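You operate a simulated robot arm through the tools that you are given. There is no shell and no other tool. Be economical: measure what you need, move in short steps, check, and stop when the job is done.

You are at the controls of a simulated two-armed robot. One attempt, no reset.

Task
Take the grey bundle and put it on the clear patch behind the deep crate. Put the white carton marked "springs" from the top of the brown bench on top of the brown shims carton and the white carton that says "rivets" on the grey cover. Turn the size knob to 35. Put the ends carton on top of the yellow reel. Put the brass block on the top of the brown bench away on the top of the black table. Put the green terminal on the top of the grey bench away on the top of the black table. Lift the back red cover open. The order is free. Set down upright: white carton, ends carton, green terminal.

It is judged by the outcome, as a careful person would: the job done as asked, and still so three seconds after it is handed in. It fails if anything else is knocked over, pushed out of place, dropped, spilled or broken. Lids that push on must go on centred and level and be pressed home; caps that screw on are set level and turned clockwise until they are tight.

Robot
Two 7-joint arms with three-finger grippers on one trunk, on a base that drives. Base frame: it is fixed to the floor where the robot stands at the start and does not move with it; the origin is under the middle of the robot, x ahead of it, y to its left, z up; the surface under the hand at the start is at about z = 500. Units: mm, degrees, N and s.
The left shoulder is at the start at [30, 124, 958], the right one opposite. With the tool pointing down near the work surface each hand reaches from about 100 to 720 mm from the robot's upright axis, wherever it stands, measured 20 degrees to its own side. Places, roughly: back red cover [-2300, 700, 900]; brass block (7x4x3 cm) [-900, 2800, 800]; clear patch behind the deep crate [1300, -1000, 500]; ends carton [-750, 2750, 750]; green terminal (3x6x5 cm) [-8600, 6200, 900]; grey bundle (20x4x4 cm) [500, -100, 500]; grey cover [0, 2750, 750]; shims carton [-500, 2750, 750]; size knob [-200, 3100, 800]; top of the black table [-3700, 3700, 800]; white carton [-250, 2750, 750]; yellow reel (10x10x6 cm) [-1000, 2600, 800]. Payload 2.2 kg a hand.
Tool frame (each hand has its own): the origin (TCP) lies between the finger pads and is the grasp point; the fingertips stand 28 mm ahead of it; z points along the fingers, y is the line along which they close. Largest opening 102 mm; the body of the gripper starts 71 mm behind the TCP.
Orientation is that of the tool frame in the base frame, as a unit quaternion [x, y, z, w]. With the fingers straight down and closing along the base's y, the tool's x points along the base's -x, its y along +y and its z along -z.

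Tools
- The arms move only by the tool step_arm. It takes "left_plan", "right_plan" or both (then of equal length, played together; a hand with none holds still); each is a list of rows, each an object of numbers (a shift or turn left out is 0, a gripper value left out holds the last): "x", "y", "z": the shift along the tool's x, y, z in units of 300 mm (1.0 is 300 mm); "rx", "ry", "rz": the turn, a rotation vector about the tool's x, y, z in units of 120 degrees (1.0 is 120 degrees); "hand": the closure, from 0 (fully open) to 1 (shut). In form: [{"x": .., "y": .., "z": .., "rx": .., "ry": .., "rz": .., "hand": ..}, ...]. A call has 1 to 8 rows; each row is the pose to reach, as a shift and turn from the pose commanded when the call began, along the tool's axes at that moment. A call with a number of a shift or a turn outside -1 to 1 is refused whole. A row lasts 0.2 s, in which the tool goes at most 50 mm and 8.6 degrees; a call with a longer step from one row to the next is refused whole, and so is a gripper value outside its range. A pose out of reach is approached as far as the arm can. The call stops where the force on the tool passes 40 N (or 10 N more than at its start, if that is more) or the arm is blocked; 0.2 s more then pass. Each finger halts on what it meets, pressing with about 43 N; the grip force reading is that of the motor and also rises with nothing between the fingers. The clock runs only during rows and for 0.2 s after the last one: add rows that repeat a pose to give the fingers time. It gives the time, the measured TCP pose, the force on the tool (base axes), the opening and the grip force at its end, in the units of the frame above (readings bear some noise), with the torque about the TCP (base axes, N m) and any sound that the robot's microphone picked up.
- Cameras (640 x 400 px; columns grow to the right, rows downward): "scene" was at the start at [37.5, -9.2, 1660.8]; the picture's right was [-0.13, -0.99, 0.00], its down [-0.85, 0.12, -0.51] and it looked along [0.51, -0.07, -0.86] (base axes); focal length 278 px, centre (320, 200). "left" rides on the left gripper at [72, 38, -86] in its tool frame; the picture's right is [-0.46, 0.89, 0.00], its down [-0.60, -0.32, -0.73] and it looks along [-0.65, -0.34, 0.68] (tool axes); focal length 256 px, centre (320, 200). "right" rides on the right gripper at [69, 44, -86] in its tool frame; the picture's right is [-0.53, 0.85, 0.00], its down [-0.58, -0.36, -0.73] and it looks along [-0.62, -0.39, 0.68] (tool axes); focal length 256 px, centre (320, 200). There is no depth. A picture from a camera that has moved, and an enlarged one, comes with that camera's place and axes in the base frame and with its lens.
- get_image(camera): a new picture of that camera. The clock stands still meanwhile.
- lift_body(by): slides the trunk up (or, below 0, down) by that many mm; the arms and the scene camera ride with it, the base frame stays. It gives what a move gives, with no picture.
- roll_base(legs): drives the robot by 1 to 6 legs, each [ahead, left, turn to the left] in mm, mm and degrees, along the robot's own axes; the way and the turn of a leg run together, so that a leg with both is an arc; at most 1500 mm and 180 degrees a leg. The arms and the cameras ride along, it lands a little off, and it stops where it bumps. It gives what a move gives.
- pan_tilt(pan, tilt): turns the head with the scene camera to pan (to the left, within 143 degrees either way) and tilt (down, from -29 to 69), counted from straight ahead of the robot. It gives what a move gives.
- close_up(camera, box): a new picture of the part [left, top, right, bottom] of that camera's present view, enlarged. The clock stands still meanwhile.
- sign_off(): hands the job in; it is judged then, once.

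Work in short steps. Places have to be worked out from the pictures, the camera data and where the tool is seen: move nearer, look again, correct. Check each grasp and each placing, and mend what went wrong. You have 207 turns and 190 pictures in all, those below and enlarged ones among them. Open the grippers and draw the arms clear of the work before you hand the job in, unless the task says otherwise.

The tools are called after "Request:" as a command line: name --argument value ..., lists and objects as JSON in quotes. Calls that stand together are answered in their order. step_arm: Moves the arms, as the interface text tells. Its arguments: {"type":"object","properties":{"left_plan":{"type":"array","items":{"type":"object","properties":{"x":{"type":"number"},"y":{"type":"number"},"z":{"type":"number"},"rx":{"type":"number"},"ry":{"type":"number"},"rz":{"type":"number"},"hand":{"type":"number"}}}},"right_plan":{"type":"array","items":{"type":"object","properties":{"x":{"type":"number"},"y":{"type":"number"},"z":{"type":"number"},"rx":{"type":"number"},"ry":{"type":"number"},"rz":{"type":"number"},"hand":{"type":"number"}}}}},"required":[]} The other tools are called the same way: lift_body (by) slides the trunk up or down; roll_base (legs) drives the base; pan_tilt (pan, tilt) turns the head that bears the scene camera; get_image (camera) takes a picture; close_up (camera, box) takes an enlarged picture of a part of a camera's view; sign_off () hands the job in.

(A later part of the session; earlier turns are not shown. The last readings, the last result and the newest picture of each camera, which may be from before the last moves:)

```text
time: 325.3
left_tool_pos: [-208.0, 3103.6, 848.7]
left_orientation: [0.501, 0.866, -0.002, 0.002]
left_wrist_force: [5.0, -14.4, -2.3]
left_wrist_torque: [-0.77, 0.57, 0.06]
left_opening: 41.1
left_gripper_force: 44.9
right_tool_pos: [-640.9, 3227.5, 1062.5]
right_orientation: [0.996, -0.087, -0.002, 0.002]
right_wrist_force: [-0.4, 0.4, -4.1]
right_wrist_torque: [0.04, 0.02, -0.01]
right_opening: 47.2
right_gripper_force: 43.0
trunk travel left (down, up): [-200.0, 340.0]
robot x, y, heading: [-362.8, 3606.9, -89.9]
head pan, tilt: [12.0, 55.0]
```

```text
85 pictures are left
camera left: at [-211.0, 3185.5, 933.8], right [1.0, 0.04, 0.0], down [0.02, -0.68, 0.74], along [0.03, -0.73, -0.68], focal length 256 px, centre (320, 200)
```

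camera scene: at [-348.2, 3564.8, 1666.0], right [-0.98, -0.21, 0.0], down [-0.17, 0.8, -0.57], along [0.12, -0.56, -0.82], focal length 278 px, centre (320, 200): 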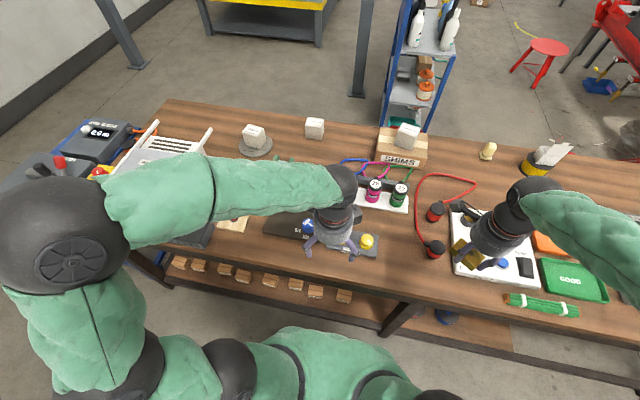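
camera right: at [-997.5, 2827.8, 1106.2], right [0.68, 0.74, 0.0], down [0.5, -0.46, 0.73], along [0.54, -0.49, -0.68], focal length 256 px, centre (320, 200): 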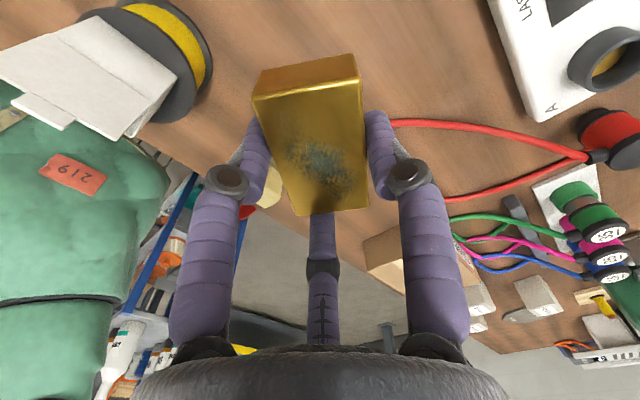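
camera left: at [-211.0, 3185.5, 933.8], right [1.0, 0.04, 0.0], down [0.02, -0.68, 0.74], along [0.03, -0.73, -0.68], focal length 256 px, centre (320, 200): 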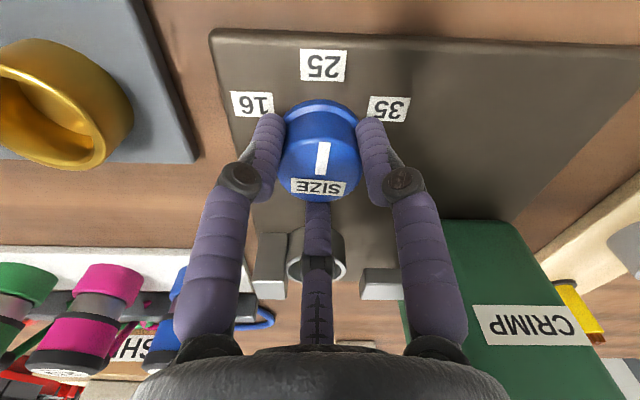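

Turned with the knob: it now points at 25. I turn another 60° to 35.

Request:
step_arm --left_plan '[{"rz": 0.065}, {"rz": 0.13}, {"rz": 0.195}, {"rz": 0.26}, {"rz": 0.325}, {"rz": 0.39}, {"rz": 0.45}, {"rz": 0.5}]'

Request:
get_image --camera "left"

```text
time: 327.1
left_tool_pos: [-207.9, 3103.6, 848.1]
left_orientation: [0.866, 0.499, 0.0, 0.003]
left_wrist_force: [-0.9, -18.4, 1.9]
left_wrist_torque: [-0.29, -0.12, 0.57]
left_opening: 41.4
left_gripper_force: 44.9
right_tool_pos: [-641.5, 3228.7, 1061.8]
right_orientation: [0.996, -0.087, 0.001, 0.001]
right_wrist_force: [-0.4, -0.6, -2.5]
right_wrist_torque: [0.01, 0.04, 0.04]
right_opening: 47.0
right_gripper_force: 42.7
trunk travel left (down, up): [-200.0, 340.0]
robot x, y, heading: [-364.0, 3607.5, -89.8]
head pan, tilt: [12.0, 55.0]
```

```text
84 pictures are left
camera left: at [-139.2, 3147.3, 934.3], right [0.53, -0.85, 0.01], down [-0.58, -0.36, 0.73], along [-0.62, -0.39, -0.68], focal length 256 px, centre (320, 200)
```

left: 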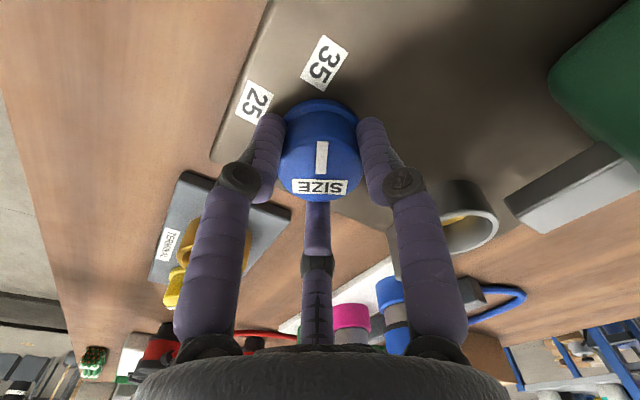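

It points at 35. I open and rise, then check.

Request:
step_arm --left_plan '[{"hand": 0.5}, {"hand": 0.3}, {"hand": 0.3}, {"z": -0.1}, {"z": -0.25}, {"z": -0.4}, {"z": -0.55}]'

Request:
close_up --camera "left" --box '[220, 0, 460, 150]'

```text
time: 328.7
left_tool_pos: [-209.3, 3104.7, 1013.0]
left_orientation: [0.865, 0.501, 0.001, 0.003]
left_wrist_force: [0.1, 0.0, 0.0]
left_wrist_torque: [-0.02, 0.0, 0.01]
left_opening: 71.5
left_gripper_force: 0.0
right_tool_pos: [-642.3, 3230.3, 1062.0]
right_orientation: [0.996, -0.087, 0.0, 0.001]
right_wrist_force: [-0.1, -0.5, -3.6]
right_wrist_torque: [-0.01, 0.01, -0.02]
right_opening: 46.9
right_gripper_force: 43.5
trunk travel left (down, up): [-200.0, 340.0]
robot x, y, heading: [-357.6, 3603.0, -90.0]
head pan, tilt: [12.0, 55.0]
```

```text
2.67 times, centred on (340, 75) of left
camera zoom: at [-140.0, 3149.8, 1099.6], right [0.54, -0.84, 0.01], down [-0.58, -0.36, 0.73], along [-0.62, -0.4, -0.68], focal length 683 px, centre (267, 533)
```

zoom: 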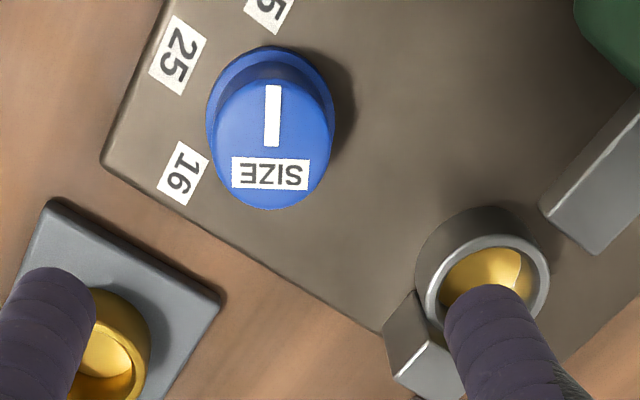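

The knob is set to 35. I tuck the left hand and drive west toward the black table to deliver the brass block.

Request:
step_arm --left_plan '[{"x": 0.09, "y": -0.05, "z": -0.05}, {"x": 0.18, "y": -0.1, "z": -0.1}, {"x": 0.27, "y": -0.15, "z": -0.13}, {"x": 0.36, "y": -0.2, "z": -0.13}, {"x": 0.45, "y": -0.26, "z": -0.13}]'

Request:
roll_base --legs '[[-350, 0, 0], [0, 0, -90], [1300, 0, 0], [900, 0, 0]]'

Request:
pan_tilt --pan 0 --tilt 30

Request:
get_image --camera "scene"

```text
time: 329.9
left_tool_pos: [-210.1, 3262.7, 1052.1]
left_orientation: [0.865, 0.501, 0.0, 0.003]
left_wrist_force: [1.3, 0.5, -0.6]
left_wrist_torque: [-0.02, 0.0, 0.01]
left_opening: 71.5
left_gripper_force: 0.0
right_tool_pos: [-640.5, 3231.9, 1062.5]
right_orientation: [0.996, -0.087, 0.0, 0.003]
right_wrist_force: [-0.3, 0.7, -3.5]
right_wrist_torque: [0.07, -0.02, 0.01]
right_opening: 47.3
right_gripper_force: 42.5
trunk travel left (down, up): [-200.0, 340.0]
robot x, y, heading: [-365.4, 3605.7, -90.0]
head pan, tilt: [12.0, 55.0]
```

```text
time: 346.5
left_tool_pos: [-2911.5, 3816.9, 1051.9]
left_orientation: [0.965, -0.262, -0.002, 0.002]
left_wrist_force: [0.0, -0.6, 0.1]
left_wrist_torque: [-0.01, 0.0, 0.02]
left_opening: 71.4
left_gripper_force: 0.1
right_tool_pos: [-2939.6, 4250.6, 1061.8]
right_orientation: [-0.639, 0.769, 0.0, -0.002]
right_wrist_force: [0.0, 0.4, -2.7]
right_wrist_torque: [0.0, -0.03, 0.02]
right_opening: 46.9
right_gripper_force: 43.0
trunk travel left (down, up): [-200.0, 340.0]
robot x, y, heading: [-2564.1, 3962.7, 179.7]
head pan, tilt: [12.0, 55.0]
```

```text
time: 347.4
left_tool_pos: [-2910.8, 3815.8, 1052.6]
left_orientation: [0.965, -0.262, -0.002, 0.002]
left_wrist_force: [0.7, -0.2, -0.1]
left_wrist_torque: [-0.03, 0.01, -0.01]
left_opening: 71.3
left_gripper_force: 0.0
right_tool_pos: [-2939.5, 4249.7, 1062.3]
right_orientation: [-0.64, 0.769, 0.002, 0.0]
right_wrist_force: [-0.4, 0.4, -3.6]
right_wrist_torque: [0.01, -0.01, -0.01]
right_opening: 47.2
right_gripper_force: 43.0
trunk travel left (down, up): [-200.0, 340.0]
robot x, y, heading: [-2562.1, 3970.2, 179.4]
head pan, tilt: [0.0, 30.0]
```

```text
82 pictures are left
camera scene: at [-2625.7, 3969.0, 1701.9], right [0.01, 1.0, 0.0], down [0.5, 0.0, -0.87], along [-0.87, 0.01, -0.5], focal length 278 px, centre (320, 200)
```

scene: 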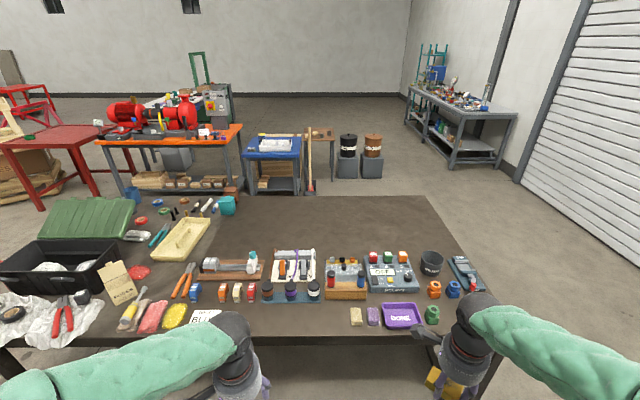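

The black table's clear area is its far/north part, around (-3900, 4500). I'll place from its north end, so I drive around there.

Request:
roll_base --legs '[[0, -1250, 0.5], [1390, 0, 0], [0, 0, 90]]'

Request:
pan_tilt --pan 0 --tilt 45

Request:
get_image --camera "scene"

```text
time: 359.0
left_tool_pos: [-4138.3, 5055.2, 1050.6]
left_orientation: [0.966, -0.257, 0.0, 0.002]
left_wrist_force: [-1.3, -0.7, 0.6]
left_wrist_torque: [-0.02, -0.06, -0.05]
left_opening: 71.4
left_gripper_force: 0.1
right_tool_pos: [-4172.5, 5488.6, 1060.8]
right_orientation: [-0.645, 0.764, 0.001, 0.001]
right_wrist_force: [-0.3, -0.4, -2.7]
right_wrist_torque: [0.02, -0.1, 0.01]
right_opening: 47.2
right_gripper_force: 42.9
trunk travel left (down, up): [-200.0, 340.0]
robot x, y, heading: [-3788.8, 5212.1, -179.7]
head pan, tilt: [0.0, 30.0]
stopped in leg 2: the robot was blocked; the commanded pose is now the measured one
```

```text
time: 359.8
left_tool_pos: [-4135.9, 5055.9, 1052.6]
left_orientation: [0.967, -0.256, -0.002, 0.002]
left_wrist_force: [-0.1, 0.1, 0.9]
left_wrist_torque: [0.0, -0.02, 0.0]
left_opening: 71.2
left_gripper_force: 0.2
right_tool_pos: [-4167.6, 5488.6, 1061.4]
right_orientation: [-0.644, 0.765, 0.002, -0.001]
right_wrist_force: [-0.4, 0.5, -3.1]
right_wrist_torque: [0.03, -0.03, -0.04]
right_opening: 47.0
right_gripper_force: 43.4
trunk travel left (down, up): [-200.0, 340.0]
robot x, y, heading: [-3790.8, 5211.5, -179.7]
head pan, tilt: [0.0, 45.0]
```

```text
81 pictures are left
camera scene: at [-3842.8, 5211.2, 1679.5], right [-0.01, 1.0, 0.0], down [0.71, 0.0, -0.71], along [-0.71, 0.0, -0.71], focal length 278 px, centre (320, 200)
```

scene: 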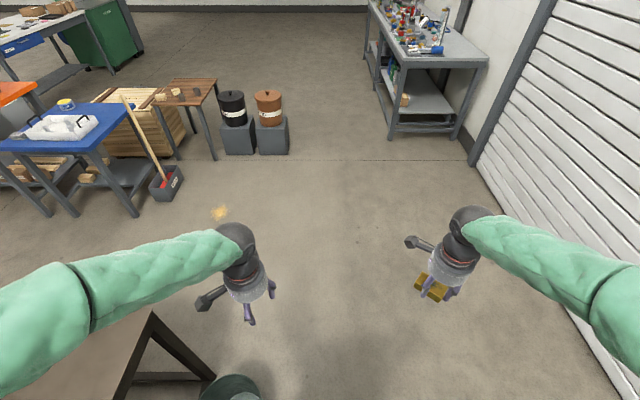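

I was stopped by a dark bin near the table's north end. I look down-left to see it.

Request:
pan_tilt --pan 55 --tilt 50

Request:
get_image --camera "scene"

```text
time: 361.0
left_tool_pos: [-4135.4, 5055.5, 1051.9]
left_orientation: [0.967, -0.256, -0.002, 0.002]
left_wrist_force: [-0.3, -0.1, -0.2]
left_wrist_torque: [0.01, 0.03, 0.02]
left_opening: 71.3
left_gripper_force: 0.1
right_tool_pos: [-4167.2, 5487.9, 1063.0]
right_orientation: [-0.644, 0.765, 0.002, -0.001]
right_wrist_force: [-0.4, -0.1, -3.6]
right_wrist_torque: [0.02, -0.01, -0.02]
right_opening: 47.0
right_gripper_force: 42.5
trunk travel left (down, up): [-200.0, 340.0]
robot x, y, heading: [-3792.7, 5211.6, -179.7]
head pan, tilt: [55.0, 50.0]
```

```text
80 pictures are left
camera scene: at [-3804.8, 5148.4, 1672.5], right [-0.82, 0.57, 0.0], down [0.44, 0.63, -0.64], along [-0.37, -0.53, -0.77], focal length 278 px, centre (320, 200)
```

scene: 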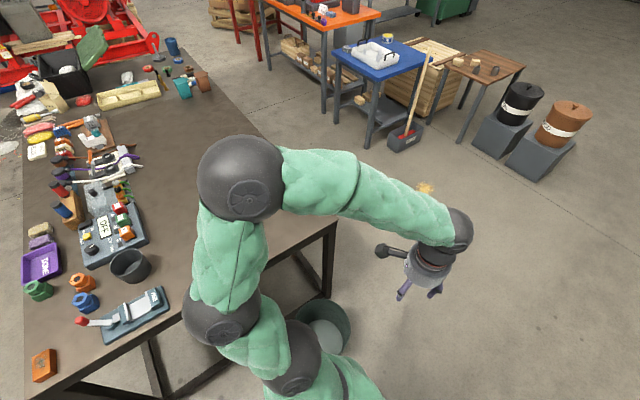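

The bin is upright and fine. I back off, turn to face the table's end and approach left of the bin.

Request:
roll_base --legs '[[-170, 0, 0], [0, 0, 90], [150, 0, 0]]'

Request:
pan_tilt --pan -20 --tilt 45

Request:
get_image --camera "scene"

```text
time: 367.2
left_tool_pos: [-3468.2, 4714.9, 1051.0]
left_orientation: [0.866, 0.5, 0.0, 0.003]
left_wrist_force: [0.5, -0.9, -0.1]
left_wrist_torque: [0.07, -0.02, 0.01]
left_opening: 71.4
left_gripper_force: 0.0
right_tool_pos: [-3901.9, 4684.8, 1062.0]
right_orientation: [0.996, -0.088, -0.001, 0.001]
right_wrist_force: [0.1, -1.7, -3.2]
right_wrist_torque: [0.05, 0.03, 0.01]
right_opening: 46.8
right_gripper_force: 43.1
trunk travel left (down, up): [-200.0, 340.0]
robot x, y, heading: [-3620.8, 5057.7, -90.0]
head pan, tilt: [55.0, 50.0]
```

```text
time: 368.7
left_tool_pos: [-3466.7, 4717.0, 1051.8]
left_orientation: [0.867, 0.499, -0.001, 0.004]
left_wrist_force: [-0.1, 0.3, 0.4]
left_wrist_torque: [0.01, -0.02, 0.0]
left_opening: 71.6
left_gripper_force: 0.0
right_tool_pos: [-3901.1, 4686.9, 1062.3]
right_orientation: [0.996, -0.088, 0.0, 0.002]
right_wrist_force: [-0.2, -1.0, -3.2]
right_wrist_torque: [0.02, 0.01, 0.01]
right_opening: 46.9
right_gripper_force: 42.7
trunk travel left (down, up): [-200.0, 340.0]
robot x, y, heading: [-3619.7, 5061.6, -89.9]
head pan, tilt: [-20.0, 45.0]
```

```text
79 pictures are left
camera scene: at [-3649.3, 5014.4, 1679.4], right [-0.94, 0.34, 0.0], down [0.24, 0.66, -0.71], along [-0.24, -0.66, -0.71], focal length 278 px, centre (320, 200)
```

scene: 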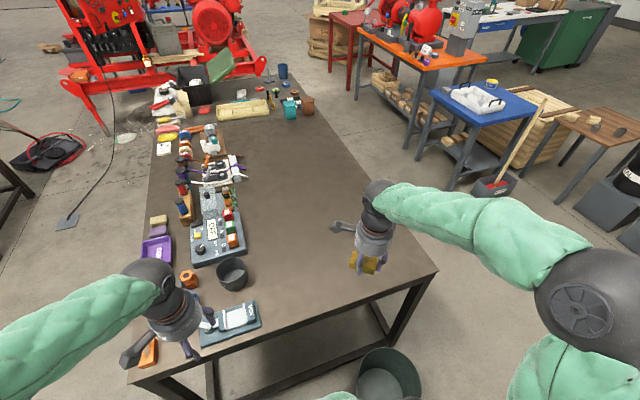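

Clear tabletop under and ahead of the right hand. I move 130 mm further in and lower the block.

Request:
step_arm --right_plan '[{"y": 0.14}, {"y": 0.28}, {"y": 0.43}, {"y": 0.43, "z": 0.15}, {"y": 0.43, "z": 0.3}, {"y": 0.43, "z": 0.45}, {"y": 0.43, "z": 0.58}, {"y": 0.43, "z": 0.68}]'

Request:
step_arm --right_plan '[{"z": 0.04}, {"z": 0.07}, {"z": 0.09}, {"z": 0.11}, {"z": 0.13}, {"z": 0.15}]'

```text
time: 370.5
left_tool_pos: [-3468.7, 4715.1, 1051.9]
left_orientation: [0.867, 0.499, 0.0, 0.003]
left_wrist_force: [0.2, -1.0, 0.5]
left_wrist_torque: [0.0, -0.04, -0.02]
left_opening: 71.4
left_gripper_force: 0.1
right_tool_pos: [-3924.3, 4557.1, 857.3]
right_orientation: [0.996, -0.088, 0.0, 0.003]
right_wrist_force: [-0.1, 0.1, -2.7]
right_wrist_torque: [0.0, 0.03, 0.0]
right_opening: 47.2
right_gripper_force: 43.1
trunk travel left (down, up): [-200.0, 340.0]
robot x, y, heading: [-3621.7, 5061.9, -90.0]
head pan, tilt: [-20.0, 45.0]
```

```text
time: 371.4
left_tool_pos: [-3467.8, 4718.5, 1051.7]
left_orientation: [0.866, 0.499, -0.001, 0.003]
left_wrist_force: [-0.4, 1.1, 0.3]
left_wrist_torque: [0.03, -0.02, 0.01]
left_opening: 71.2
left_gripper_force: 0.1
right_tool_pos: [-3925.3, 4555.0, 837.1]
right_orientation: [0.996, -0.089, -0.002, 0.007]
right_wrist_force: [2.0, 7.0, 21.3]
right_wrist_torque: [0.54, -0.67, 0.14]
right_opening: 46.9
right_gripper_force: 42.6
trunk travel left (down, up): [-200.0, 340.0]
robot x, y, heading: [-3618.1, 5062.4, -90.1]
head pan, tilt: [-20.0, 45.0]
stopped in row 4 (right hand): the force on the tool passed its limit at 52 N (the readings are from after the stop); the commanded pose is now the measured one
```

Contact with the tabletop (z about 808). I release gently and rise.

Request:
step_arm --right_plan '[{"z": -0.006}, {"z": -0.006, "hand": 0.4}, {"z": -0.006, "hand": 0.2}, {"z": -0.006, "hand": 0}, {"z": -0.1, "hand": 0}, {"z": -0.25, "hand": 0}, {"z": -0.4, "hand": 0}, {"z": -0.55, "hand": 0}]'

Request:
step_arm --right_plan '[{"y": -0.1, "z": -0.1}, {"y": -0.2, "z": -0.2}, {"y": -0.33, "z": -0.2}, {"y": -0.45, "z": -0.2}]'

Request:
close_up --camera "scene" --box '[180, 140, 460, 320]'

```text
time: 373.2
left_tool_pos: [-3468.6, 4717.2, 1052.7]
left_orientation: [0.867, 0.499, -0.001, 0.003]
left_wrist_force: [0.2, 0.8, 0.1]
left_wrist_torque: [-0.01, 0.0, -0.02]
left_opening: 71.7
left_gripper_force: 0.0
right_tool_pos: [-3923.3, 4558.7, 999.5]
right_orientation: [0.996, -0.088, -0.001, 0.004]
right_wrist_force: [0.9, 0.7, 0.8]
right_wrist_torque: [0.02, 0.05, 0.01]
right_opening: 102.1
right_gripper_force: 0.0
trunk travel left (down, up): [-200.0, 340.0]
robot x, y, heading: [-3623.7, 5059.8, -90.1]
head pan, tilt: [-20.0, 45.0]
```

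```text
time: 374.2
left_tool_pos: [-3467.0, 4716.9, 1051.7]
left_orientation: [0.866, 0.5, 0.0, 0.004]
left_wrist_force: [-0.2, 0.7, 0.1]
left_wrist_torque: [-0.03, 0.03, 0.0]
left_opening: 71.4
left_gripper_force: 0.0
right_tool_pos: [-3899.3, 4691.7, 1057.8]
right_orientation: [0.996, -0.088, -0.002, 0.005]
right_wrist_force: [0.3, 0.0, 1.1]
right_wrist_torque: [-0.04, 0.01, 0.02]
right_opening: 102.0
right_gripper_force: 0.1
trunk travel left (down, up): [-200.0, 340.0]
robot x, y, heading: [-3622.5, 5061.1, -90.2]
head pan, tilt: [-20.0, 45.0]
```

```text
2.22 times, centred on (320, 230) of scene
camera zoom: at [-3649.0, 5015.7, 1679.5], right [-0.94, 0.34, 0.0], down [0.24, 0.66, -0.71], along [-0.24, -0.66, -0.71], focal length 617 px, centre (320, 133)
```

zoom: 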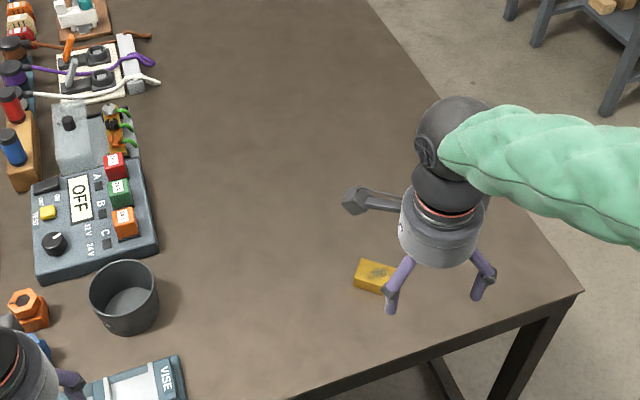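

The brass block rests on the black table. Now to the grey bench for the green terminal: I back off, turn west and drive along y about 5450.

Request:
roll_base --legs '[[-390, 0, 0], [0, 0, -90], [1400, 0, 0], [1000, 0, 0]]'

Request:
pan_tilt --pan -15 --tilt 25

Request:
get_image --camera "scene"

```text
time: 391.8
left_tool_pos: [-6357.3, 5266.2, 1052.6]
left_orientation: [0.966, -0.257, -0.002, 0.002]
left_wrist_force: [0.7, 0.8, 0.5]
left_wrist_torque: [-0.02, -0.02, 0.01]
left_opening: 71.6
left_gripper_force: 0.1
right_tool_pos: [-6386.2, 5697.5, 1057.3]
right_orientation: [-0.644, 0.765, 0.005, -0.003]
right_wrist_force: [-0.5, 0.0, 0.4]
right_wrist_torque: [0.02, -0.04, 0.03]
right_opening: 102.0
right_gripper_force: 0.0
trunk travel left (down, up): [-200.0, 340.0]
robot x, y, heading: [-6012.4, 5419.2, -179.5]
head pan, tilt: [-20.0, 45.0]
```

```text
time: 392.6
left_tool_pos: [-6357.5, 5265.7, 1052.9]
left_orientation: [0.966, -0.257, -0.002, 0.002]
left_wrist_force: [0.6, 0.5, 0.2]
left_wrist_torque: [0.02, -0.02, -0.02]
left_opening: 71.2
left_gripper_force: 0.0
right_tool_pos: [-6385.5, 5697.8, 1057.8]
right_orientation: [-0.644, 0.765, 0.005, -0.002]
right_wrist_force: [-1.1, 0.5, 0.2]
right_wrist_torque: [0.03, 0.02, -0.01]
right_opening: 101.6
right_gripper_force: 0.1
trunk travel left (down, up): [-200.0, 340.0]
robot x, y, heading: [-6014.7, 5421.3, -179.3]
head pan, tilt: [-15.0, 25.0]
```

```text
77 pictures are left
camera scene: at [-6073.0, 5445.6, 1709.9], right [0.25, 0.97, 0.0], down [0.41, -0.11, -0.91], along [-0.88, 0.23, -0.42], focal length 278 px, centre (320, 200)
```

scene: 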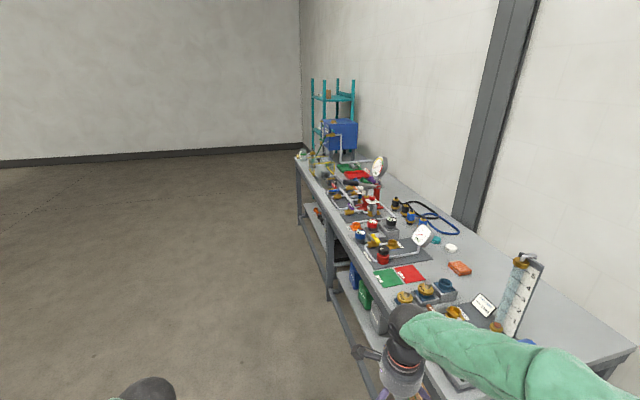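

The bench stretches west along y > 6000 with a clear aisle. I drive on to about x = -8400 and turn to face it.

Request:
roll_base --legs '[[1400, 0, -0.5], [1030, 0, 0], [0, 0, -90]]'

Request:
pan_tilt --pan 5 --tilt 40

Request:
get_image --camera "scene"

```text
time: 408.3
left_tool_pos: [-8590.7, 5767.7, 1052.5]
left_orientation: [-0.496, 0.868, 0.003, 0.0]
left_wrist_force: [0.4, 0.2, -1.1]
left_wrist_torque: [-0.04, -0.01, 0.02]
left_opening: 71.4
left_gripper_force: 0.0
right_tool_pos: [-8158.2, 5788.1, 1058.6]
right_orientation: [0.092, 0.996, 0.005, 0.001]
right_wrist_force: [0.3, 0.5, -1.2]
right_wrist_torque: [-0.01, 0.01, -0.01]
right_opening: 102.2
right_gripper_force: 0.1
trunk travel left (down, up): [-200.0, 340.0]
robot x, y, heading: [-8435.4, 5420.5, 89.5]
head pan, tilt: [-15.0, 25.0]
```

```text
time: 409.2
left_tool_pos: [-8590.4, 5769.1, 1051.5]
left_orientation: [-0.496, 0.868, 0.002, 0.0]
left_wrist_force: [0.0, 0.2, -0.3]
left_wrist_torque: [-0.01, 0.0, 0.0]
left_opening: 71.3
left_gripper_force: 0.0
right_tool_pos: [-8157.7, 5789.1, 1058.1]
right_orientation: [0.092, 0.996, 0.005, 0.001]
right_wrist_force: [0.5, 0.2, -0.1]
right_wrist_torque: [0.0, 0.0, 0.0]
right_opening: 101.9
right_gripper_force: 0.0
trunk travel left (down, up): [-200.0, 340.0]
robot x, y, heading: [-8442.2, 5421.5, 89.7]
head pan, tilt: [5.0, 40.0]
```

```text
76 pictures are left
camera scene: at [-8445.8, 5476.2, 1686.7], right [1.0, 0.08, 0.0], down [0.05, -0.64, -0.77], along [-0.06, 0.76, -0.64], focal length 278 px, centre (320, 200)
```

scene: 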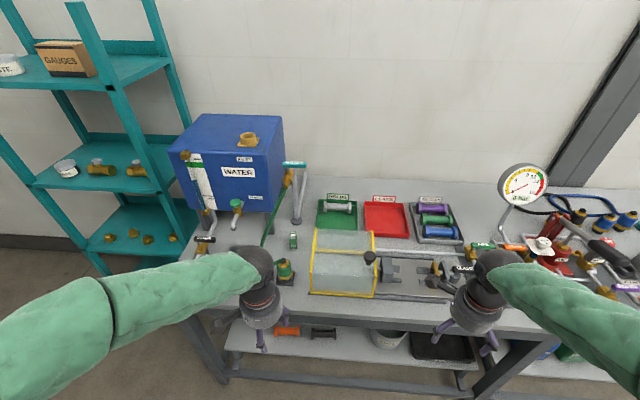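

I enlarge the area around the green objects.

Request:
close_up --camera "scene" --box '[180, 180, 340, 300]'

Request:
close_up --camera "scene" --box '[380, 180, 640, 310]'

```text
3.33 times, centred on (260, 240) of scene
camera zoom: at [-8445.8, 5476.2, 1686.7], right [1.0, 0.08, 0.0], down [0.05, -0.64, -0.77], along [-0.06, 0.76, -0.64], focal length 925 px, centre (520, 67)
```

zoom: 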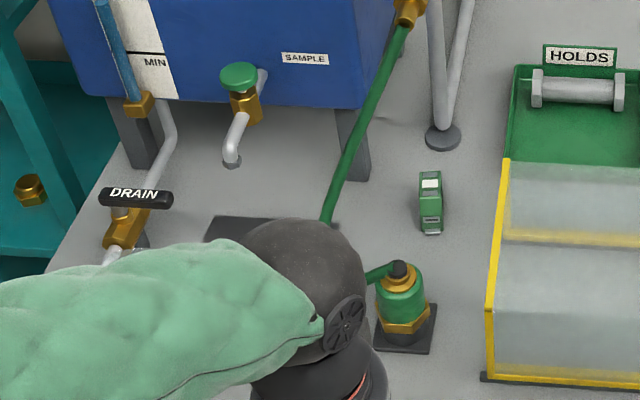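

```text
2.46 times, centred on (510, 245) of scene
camera zoom: at [-8445.8, 5476.2, 1686.7], right [1.0, 0.08, 0.0], down [0.05, -0.64, -0.77], along [-0.06, 0.76, -0.64], focal length 683 px, centre (-148, 89)
```

zoom: 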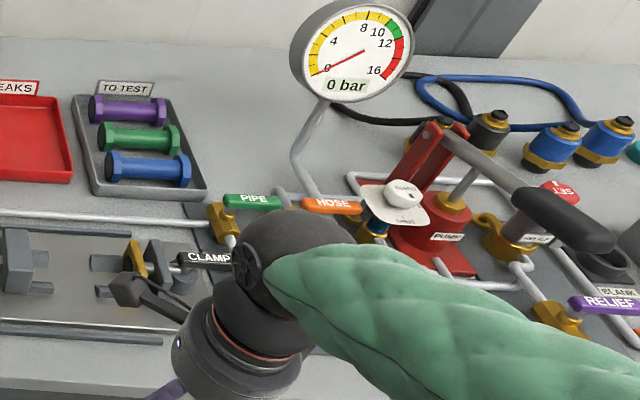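

The green terminal block is at about (-8597, 6141). I tuck the right hand, turn the left hand square, and move 110 mm closer.

Request:
step_arm --right_plan '[{"y": -0.1}, {"y": -0.2}, {"y": -0.3}, {"y": -0.4}, {"y": -0.4}]' --left_plan '[{"rz": -0.06, "z": -0.03}, {"rz": -0.12, "z": -0.06}, {"rz": -0.18, "z": -0.1}, {"rz": -0.24, "z": -0.13}, {"rz": -0.254, "z": -0.13, "hand": 0.4}]'

Request:
roll_base --legs '[[110, 0, 0.3]]'

Request:
pan_tilt --pan 5 --tilt 50

Request:
get_image --camera "scene"

Request:
get_image --camera "left"

```text
time: 410.4
left_tool_pos: [-8589.4, 5767.2, 1090.6]
left_orientation: [0.708, -0.706, -0.002, -0.002]
left_wrist_force: [-0.7, 0.8, 0.9]
left_wrist_torque: [-0.04, 0.01, -0.03]
left_opening: 61.1
left_gripper_force: 0.0
right_tool_pos: [-8180.6, 5671.5, 1056.5]
right_orientation: [0.092, 0.996, 0.005, 0.002]
right_wrist_force: [0.9, 0.1, -1.3]
right_wrist_torque: [-0.01, 0.01, 0.0]
right_opening: 101.9
right_gripper_force: 0.0
trunk travel left (down, up): [-200.0, 340.0]
robot x, y, heading: [-8436.7, 5421.0, 89.5]
head pan, tilt: [5.0, 40.0]
```

```text
time: 411.6
left_tool_pos: [-8591.9, 5878.2, 1090.9]
left_orientation: [0.709, -0.706, -0.002, -0.001]
left_wrist_force: [-0.9, 1.3, -0.2]
left_wrist_torque: [-0.07, 0.02, 0.0]
left_opening: 61.3
left_gripper_force: 0.0
right_tool_pos: [-8181.3, 5783.7, 1057.6]
right_orientation: [0.09, 0.996, 0.004, 0.002]
right_wrist_force: [0.1, 0.4, -0.6]
right_wrist_torque: [-0.05, 0.01, -0.02]
right_opening: 102.0
right_gripper_force: 0.1
trunk travel left (down, up): [-200.0, 340.0]
robot x, y, heading: [-8436.6, 5530.0, 90.1]
head pan, tilt: [5.0, 40.0]
```

```text
time: 412.3
left_tool_pos: [-8591.2, 5876.1, 1091.6]
left_orientation: [0.709, -0.705, -0.004, -0.002]
left_wrist_force: [0.0, -0.3, -0.3]
left_wrist_torque: [-0.01, 0.02, 0.02]
left_opening: 61.3
left_gripper_force: 0.0
right_tool_pos: [-8181.0, 5782.8, 1056.7]
right_orientation: [0.09, 0.996, 0.005, 0.002]
right_wrist_force: [-0.5, 0.2, 0.4]
right_wrist_torque: [0.01, 0.0, 0.02]
right_opening: 101.9
right_gripper_force: 0.2
trunk travel left (down, up): [-200.0, 340.0]
robot x, y, heading: [-8438.1, 5527.7, 89.5]
head pan, tilt: [5.0, 50.0]
```

```text
73 pictures are left
camera scene: at [-8445.0, 5578.1, 1672.6], right [1.0, 0.08, 0.0], down [0.06, -0.76, -0.64], along [-0.05, 0.64, -0.77], focal length 278 px, centre (320, 200)
```

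scene: 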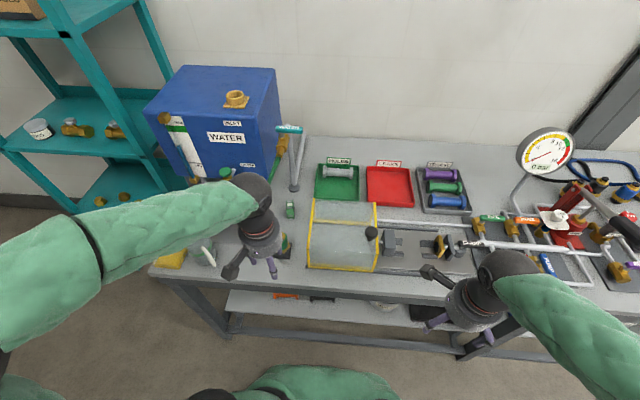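

```text
72 pictures are left
camera left: at [-8628.2, 5803.6, 1177.1], right [-0.89, 0.46, 0.01], down [0.32, 0.6, 0.73], along [0.33, 0.65, -0.68], focal length 256 px, centre (320, 200)
```

left: 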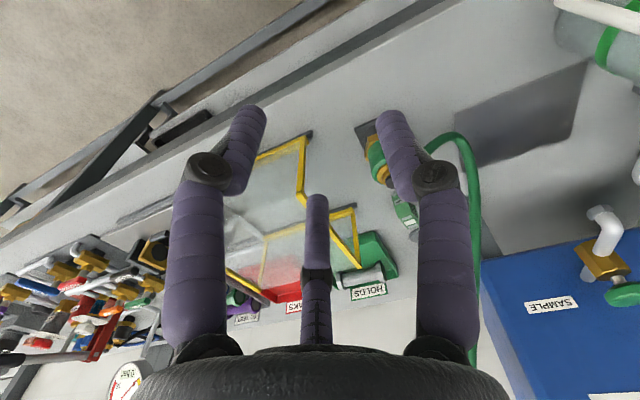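

I zoom on the terminal and the green hose beside it from both cameras to judge clearance.

Request:
close_up --camera "scene" --box '[230, 130, 330, 230]'

Request:
close_up --camera "left" --box '[340, 120, 520, 300]'

```text
4.00 times, centred on (280, 180) of scene
camera zoom: at [-8445.0, 5578.1, 1672.6], right [1.0, 0.08, 0.0], down [0.06, -0.76, -0.64], along [-0.05, 0.64, -0.77], focal length 1110 px, centre (480, 280)
```

zoom: 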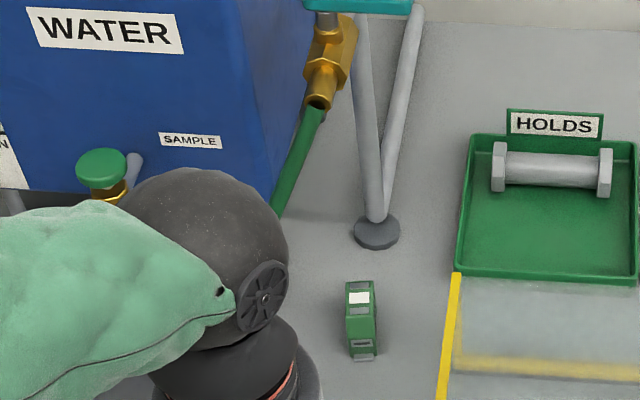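

```text
2.22 times, centred on (430, 210) of left
camera zoom: at [-8628.2, 5803.6, 1177.1], right [-0.89, 0.46, 0.01], down [0.32, 0.6, 0.73], along [0.33, 0.65, -0.68], focal length 569 px, centre (76, 178)
```

zoom: 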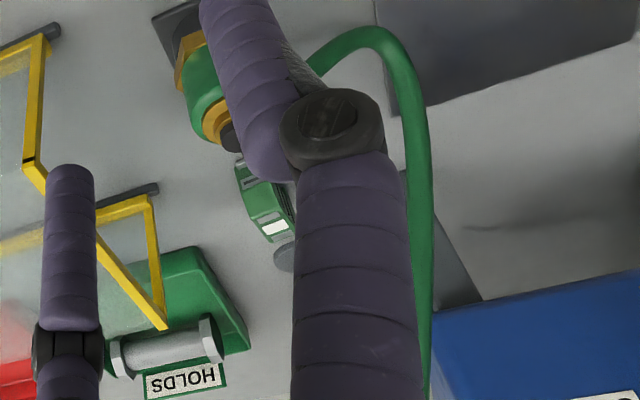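

The terminal is at about (-8602, 6187), top z 890 (bench near 840), with about 100 mm clearance to hose and stem. I move in 55 mm and bring the left hand above it.

Request:
roll_base --legs '[[55, 0, 0.4]]'

Request:
step_arm --left_plan '[{"x": -0.12, "y": 0.004}, {"x": -0.24, "y": 0.008}, {"x": -0.36, "y": 0.012, "z": 0.03}, {"x": -0.48, "y": 0.016, "z": 0.08}, {"x": -0.59, "y": 0.02, "z": 0.14}, {"x": -0.69, "y": 0.025, "z": 0.21}, {"x": -0.78, "y": 0.03, "z": 0.29}, {"x": -0.845, "y": 0.03, "z": 0.38}]'

Request:
get_image --camera "left"

Request:
close_up --camera "scene" --box '[230, 150, 330, 250]'

```text
time: 413.2
left_tool_pos: [-8593.7, 5931.2, 1090.7]
left_orientation: [0.711, -0.703, -0.002, 0.0]
left_wrist_force: [0.2, 0.6, -0.3]
left_wrist_torque: [-0.06, 0.02, -0.02]
left_opening: 60.9
left_gripper_force: 0.0
right_tool_pos: [-8183.1, 5840.9, 1056.3]
right_orientation: [0.087, 0.996, 0.004, 0.001]
right_wrist_force: [0.0, -0.5, -1.0]
right_wrist_torque: [-0.07, 0.0, 0.01]
right_opening: 102.1
right_gripper_force: 0.0
trunk travel left (down, up): [-200.0, 340.0]
robot x, y, heading: [-8442.4, 5586.5, 90.3]
head pan, tilt: [5.0, 50.0]
```

```text
time: 414.5
left_tool_pos: [-8601.9, 6104.9, 1049.2]
left_orientation: [0.713, -0.701, 0.002, 0.004]
left_wrist_force: [1.7, -25.9, 9.4]
left_wrist_torque: [3.18, 0.42, 0.33]
left_opening: 61.2
left_gripper_force: 0.1
right_tool_pos: [-8183.4, 5839.1, 1056.6]
right_orientation: [0.085, 0.996, 0.004, 0.001]
right_wrist_force: [-0.9, 2.1, -0.6]
right_wrist_torque: [-0.15, -0.04, -0.03]
right_opening: 102.0
right_gripper_force: 0.1
trunk travel left (down, up): [-200.0, 340.0]
robot x, y, heading: [-8436.4, 5585.1, 90.3]
head pan, tilt: [5.0, 50.0]
stopped in row 6 (left hand): the force on the tool passed its limit at 96 N (the readings are from after the stop); the commanded pose is now the measured one
```

```text
69 pictures are left
camera left: at [-8637.9, 6033.9, 1135.5], right [-0.89, 0.45, 0.0], down [0.31, 0.62, 0.72], along [0.33, 0.65, -0.69], focal length 256 px, centre (320, 200)
```

left: 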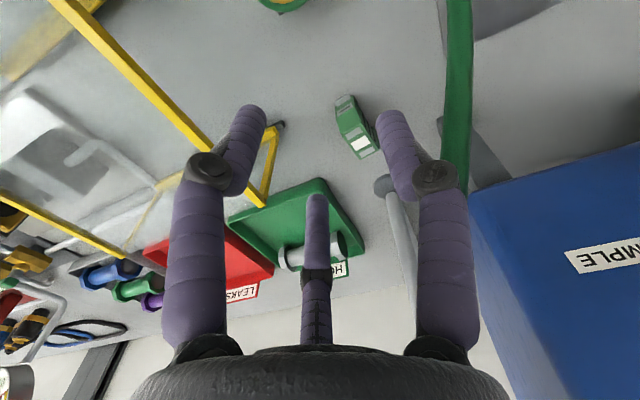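

```text
4.00 times, centred on (280, 200) of scene
camera zoom: at [-8445.3, 5632.1, 1672.6], right [1.0, 0.09, 0.0], down [0.07, -0.76, -0.64], along [-0.06, 0.64, -0.77], focal length 1110 px, centre (480, 200)
```

zoom: 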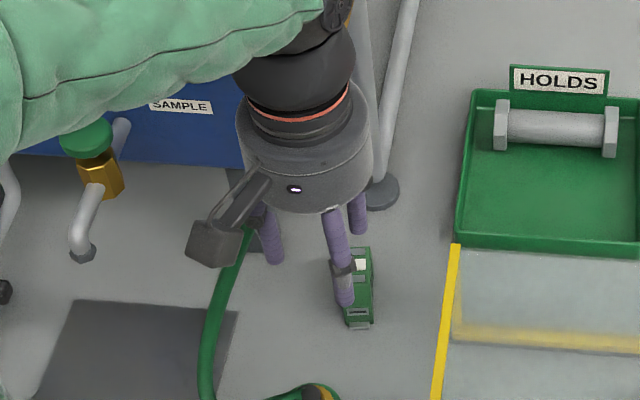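

The wrist bumped something high up at y+ (the tall silver stand). I back off and look at it.

Request:
step_arm --left_plan '[{"x": 0.08}, {"x": 0.18}, {"x": 0.3}]'

Request:
pan_tilt --pan 10 --tilt 38

Request:
close_up --camera "scene" --box '[220, 100, 420, 300]'

```text
time: 415.3
left_tool_pos: [-8600.8, 6017.0, 1050.2]
left_orientation: [0.712, -0.702, 0.0, 0.002]
left_wrist_force: [0.0, -0.6, 0.3]
left_wrist_torque: [0.02, 0.02, 0.04]
left_opening: 61.1
left_gripper_force: 0.0
right_tool_pos: [-8183.9, 5838.7, 1058.0]
right_orientation: [0.087, 0.996, 0.005, 0.001]
right_wrist_force: [-0.4, -0.3, 0.6]
right_wrist_torque: [0.0, 0.01, -0.01]
right_opening: 101.8
right_gripper_force: 0.1
trunk travel left (down, up): [-200.0, 340.0]
robot x, y, heading: [-8438.4, 5587.7, 90.4]
head pan, tilt: [5.0, 50.0]
```

```text
time: 416.1
left_tool_pos: [-8601.6, 6017.8, 1048.7]
left_orientation: [0.713, -0.701, 0.0, 0.002]
left_wrist_force: [-0.3, -0.7, -0.3]
left_wrist_torque: [-0.01, -0.01, 0.03]
left_opening: 61.4
left_gripper_force: 0.0
right_tool_pos: [-8183.9, 5839.6, 1057.9]
right_orientation: [0.086, 0.996, 0.005, 0.001]
right_wrist_force: [-0.9, -0.6, -0.2]
right_wrist_torque: [0.01, -0.02, 0.0]
right_opening: 101.6
right_gripper_force: 0.1
trunk travel left (down, up): [-200.0, 340.0]
robot x, y, heading: [-8436.4, 5590.2, 90.3]
head pan, tilt: [10.0, 38.0]
```

```text
2.00 times, centred on (320, 200) of scene
camera zoom: at [-8453.8, 5640.8, 1689.6], right [0.98, 0.18, 0.0], down [0.11, -0.61, -0.79], along [-0.14, 0.78, -0.62], focal length 555 px, centre (320, 200)
```

zoom: 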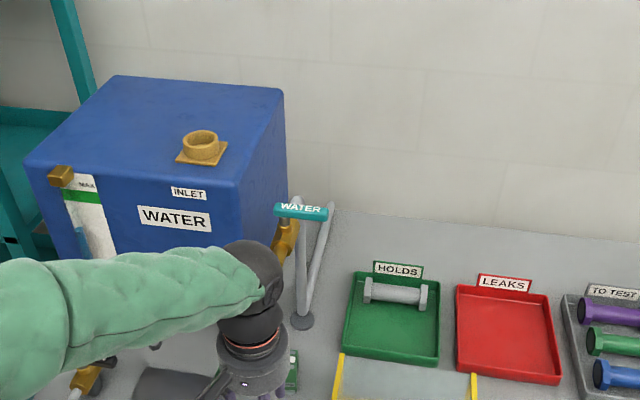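

The wrist had met the tank's WATER nozzle, which overhangs the terminal. I'll come in tilted 25° instead; since the three fingers are symmetric, I also roll the hand 120° so its camera and side block clear the valve and the guard. First the roll.

Request:
step_arm --left_plan '[{"rz": 0.07}, {"rz": 0.14}, {"rz": 0.21}, {"rz": 0.28}, {"rz": 0.35}, {"rz": 0.42}, {"rz": 0.49}, {"rz": 0.56}]'

Request:
step_arm --left_plan '[{"rz": 0.07}, {"rz": 0.14}, {"rz": 0.21}, {"rz": 0.28}, {"rz": 0.35}, {"rz": 0.42}, {"rz": 0.445}, {"rz": 0.445}]'

```text
time: 417.9
left_tool_pos: [-8600.7, 6018.7, 1048.0]
left_orientation: [-0.205, 0.979, -0.003, -0.002]
left_wrist_force: [0.6, -0.2, -0.3]
left_wrist_torque: [0.04, -0.03, 0.0]
left_opening: 61.1
left_gripper_force: 0.0
right_tool_pos: [-8183.0, 5839.5, 1057.0]
right_orientation: [0.086, 0.996, 0.005, 0.002]
right_wrist_force: [-0.9, 0.9, 0.2]
right_wrist_torque: [0.01, -0.02, -0.01]
right_opening: 101.7
right_gripper_force: 0.1
trunk travel left (down, up): [-200.0, 340.0]
robot x, y, heading: [-8439.7, 5588.3, 90.5]
head pan, tilt: [10.0, 38.0]
```

```text
time: 419.6
left_tool_pos: [-8599.7, 6018.5, 1047.6]
left_orientation: [0.256, 0.967, -0.002, -0.001]
left_wrist_force: [0.0, 1.0, -0.3]
left_wrist_torque: [-0.01, 0.04, 0.03]
left_opening: 61.3
left_gripper_force: 0.0
right_tool_pos: [-8183.2, 5839.2, 1057.2]
right_orientation: [0.086, 0.996, 0.004, 0.001]
right_wrist_force: [1.0, -0.2, 0.2]
right_wrist_torque: [0.02, -0.04, -0.03]
right_opening: 101.7
right_gripper_force: 0.1
trunk travel left (down, up): [-200.0, 340.0]
robot x, y, heading: [-8440.6, 5582.1, 90.4]
head pan, tilt: [10.0, 38.0]
```

Roll done. Now I tilt 25° so the hand leans back toward me.

Request:
step_arm --left_plan '[{"rx": -0.06, "ry": 0.0347}, {"rx": -0.12, "ry": 0.0694}, {"rx": -0.1804, "ry": 0.1042}, {"rx": -0.1804, "ry": 0.1042}]'

Request:
get_image --camera "left"

Request:
pan_tilt --pan 0 --tilt 50

Request:
close_up --camera "scene" --box '[200, 100, 360, 260]'

```text
time: 420.6
left_tool_pos: [-8600.3, 6019.2, 1047.1]
left_orientation: [0.25, 0.944, 0.207, -0.058]
left_wrist_force: [-0.3, -0.8, 0.3]
left_wrist_torque: [0.04, -0.01, -0.01]
left_opening: 61.3
left_gripper_force: 0.0
right_tool_pos: [-8183.8, 5840.4, 1056.1]
right_orientation: [0.087, 0.996, 0.005, 0.002]
right_wrist_force: [-0.7, 0.9, -0.3]
right_wrist_torque: [0.0, -0.02, -0.02]
right_opening: 102.2
right_gripper_force: 0.0
trunk travel left (down, up): [-200.0, 340.0]
robot x, y, heading: [-8441.1, 5590.3, 90.4]
head pan, tilt: [10.0, 38.0]
```

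```text
66 pictures are left
camera left: at [-8643.4, 6045.2, 1155.2], right [0.84, 0.49, 0.22], down [0.37, -0.83, 0.42], along [0.39, -0.27, -0.88], focal length 256 px, centre (320, 200)
```

left: 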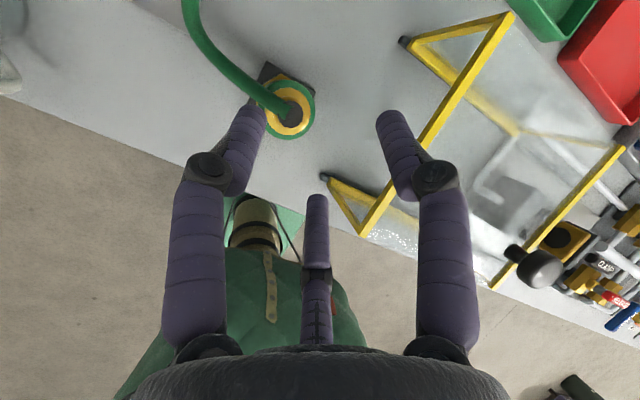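

```text
time: 421.4
left_tool_pos: [-8601.5, 6018.6, 1049.2]
left_orientation: [0.251, 0.944, 0.207, -0.057]
left_wrist_force: [-0.1, -0.4, 0.1]
left_wrist_torque: [-0.02, -0.01, 0.02]
left_opening: 61.4
left_gripper_force: 0.1
right_tool_pos: [-8183.1, 5840.3, 1057.6]
right_orientation: [0.086, 0.996, 0.005, 0.002]
right_wrist_force: [0.7, -0.3, 0.0]
right_wrist_torque: [-0.01, -0.01, 0.0]
right_opening: 102.0
right_gripper_force: 0.0
trunk travel left (down, up): [-200.0, 340.0]
robot x, y, heading: [-8439.9, 5586.5, 90.1]
head pan, tilt: [0.0, 50.0]
```

```text
2.50 times, centred on (280, 180) of scene
camera zoom: at [-8438.8, 5633.4, 1672.6], right [1.0, 0.01, 0.0], down [0.0, -0.77, -0.64], along [0.0, 0.64, -0.77], focal length 694 px, centre (420, 250)
```

zoom: 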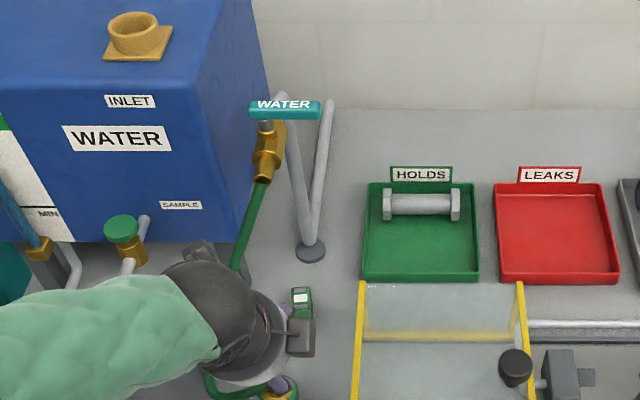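

The hand is tilted and clear. I move toward the terminal to a pre-grasp 80 mm short of it along the tool axis.

Request:
step_arm --left_plan '[{"x": 0.025, "y": 0.045, "z": 0.087}, {"x": 0.05, "y": 0.09, "z": 0.173}, {"x": 0.075, "y": 0.136, "z": 0.26}, {"x": 0.1, "y": 0.182, "z": 0.346}, {"x": 0.125, "y": 0.227, "z": 0.433}]'

Request:
get_image --camera "left"

Request:
close_up --camera "scene" --box '[220, 120, 340, 240]'

```text
time: 422.6
left_tool_pos: [-8600.0, 6144.9, 962.2]
left_orientation: [0.25, 0.944, 0.206, -0.057]
left_wrist_force: [-0.7, 0.4, -0.1]
left_wrist_torque: [-0.08, 0.0, 0.0]
left_opening: 61.2
left_gripper_force: 0.1
right_tool_pos: [-8182.4, 5840.8, 1057.1]
right_orientation: [0.085, 0.996, 0.005, 0.001]
right_wrist_force: [0.3, -0.1, -0.1]
right_wrist_torque: [-0.05, 0.05, 0.02]
right_opening: 101.9
right_gripper_force: 0.1
trunk travel left (down, up): [-200.0, 340.0]
robot x, y, heading: [-8439.7, 5586.8, 90.4]
head pan, tilt: [0.0, 50.0]
```

```text
64 pictures are left
camera left: at [-8643.2, 6171.4, 1069.3], right [0.84, 0.49, 0.22], down [0.37, -0.83, 0.42], along [0.39, -0.27, -0.88], focal length 256 px, centre (320, 200)
```

left: 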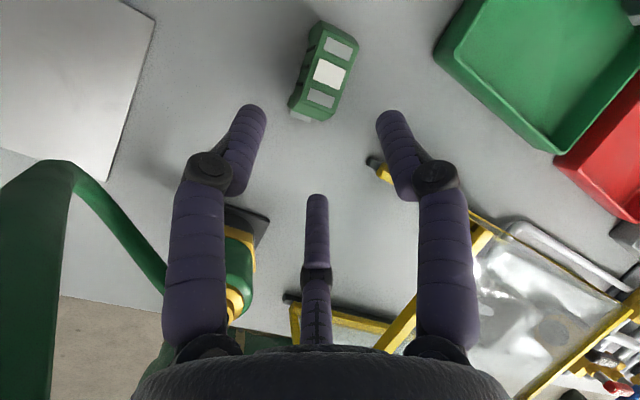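

```text
3.33 times, centred on (280, 180) of scene
camera zoom: at [-8438.7, 5634.6, 1672.5], right [1.0, 0.01, 0.0], down [0.0, -0.77, -0.64], along [0.0, 0.64, -0.77], focal length 925 px, centre (453, 267)
```

zoom: 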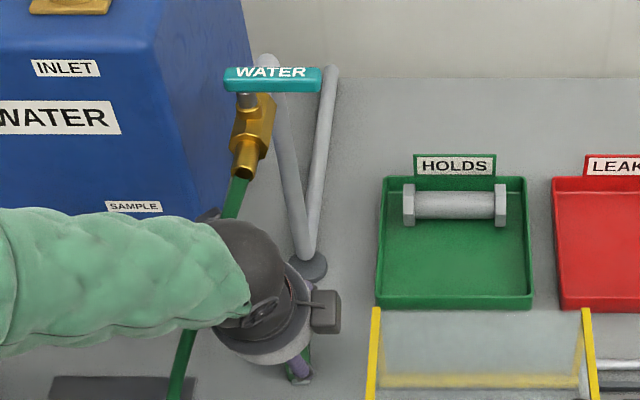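

Terminal centre confirmed at (-8605, 6197), aligned with y. I advance along the tool axis to grip depth.

Request:
step_arm --left_plan '[{"x": 0.006, "y": 0.004, "z": 0.09}, {"x": 0.012, "y": 0.009, "z": 0.18}, {"x": 0.019, "y": 0.013, "z": 0.24}, {"x": 0.019, "y": 0.013, "z": 0.27}]'

Request:
get_image --camera "left"

```text
time: 423.6
left_tool_pos: [-8603.9, 6181.9, 891.8]
left_orientation: [0.251, 0.944, 0.205, -0.057]
left_wrist_force: [0.4, 0.1, 0.1]
left_wrist_torque: [0.03, 0.0, 0.0]
left_opening: 61.3
left_gripper_force: 0.0
right_tool_pos: [-8184.1, 5840.0, 1056.2]
right_orientation: [0.086, 0.996, 0.004, 0.002]
right_wrist_force: [0.8, -0.1, 0.3]
right_wrist_torque: [-0.01, 0.01, 0.01]
right_opening: 101.9
right_gripper_force: 0.0
trunk travel left (down, up): [-200.0, 340.0]
robot x, y, heading: [-8441.5, 5585.4, 90.3]
head pan, tilt: [0.0, 50.0]
```

```text
62 pictures are left
camera left: at [-8646.9, 6209.2, 998.9], right [0.84, 0.49, 0.22], down [0.37, -0.83, 0.42], along [0.39, -0.27, -0.88], focal length 256 px, centre (320, 200)
```

left: 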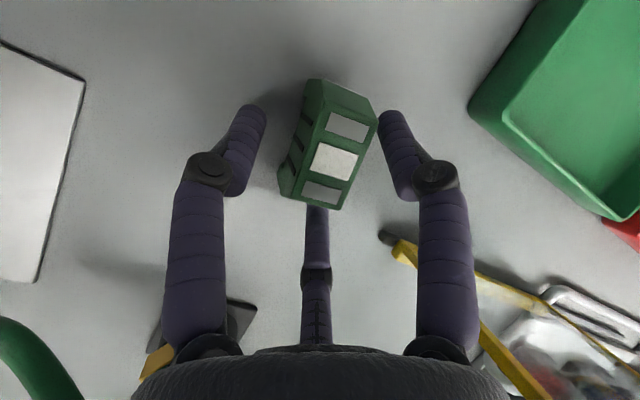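

Everything lines up; no contact yet. I close the hand.

Request:
step_arm --left_plan '[{"hand": 0.55}, {"hand": 0.7}, {"hand": 0.85}, {"hand": 1}, {"hand": 1}]'

Request:
get_image --camera "left"

```text
time: 424.8
left_tool_pos: [-8603.4, 6183.6, 892.3]
left_orientation: [0.251, 0.944, 0.206, -0.057]
left_wrist_force: [0.1, -0.4, 0.4]
left_wrist_torque: [-0.01, -0.02, 0.02]
left_opening: 37.0
left_gripper_force: 42.5
right_tool_pos: [-8183.8, 5840.3, 1056.7]
right_orientation: [0.087, 0.996, 0.004, 0.001]
right_wrist_force: [0.1, -0.2, -0.1]
right_wrist_torque: [-0.02, 0.0, 0.03]
right_opening: 101.8
right_gripper_force: 0.0
trunk travel left (down, up): [-200.0, 340.0]
robot x, y, heading: [-8434.5, 5589.1, 90.2]
head pan, tilt: [0.0, 50.0]
```

```text
61 pictures are left
camera left: at [-8646.8, 6209.3, 999.4], right [0.84, 0.49, 0.22], down [0.37, -0.83, 0.42], along [0.39, -0.27, -0.88], focal length 256 px, centre (320, 200)
```

left: 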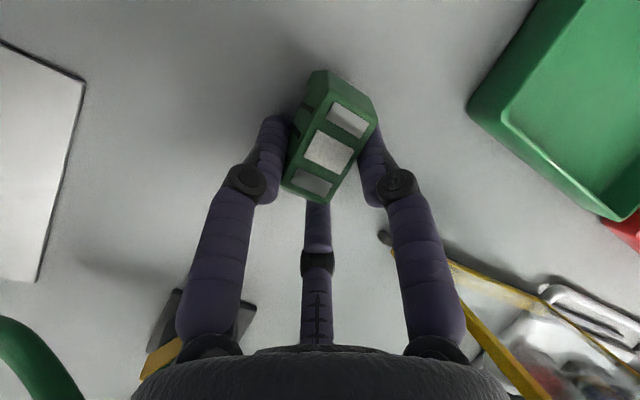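

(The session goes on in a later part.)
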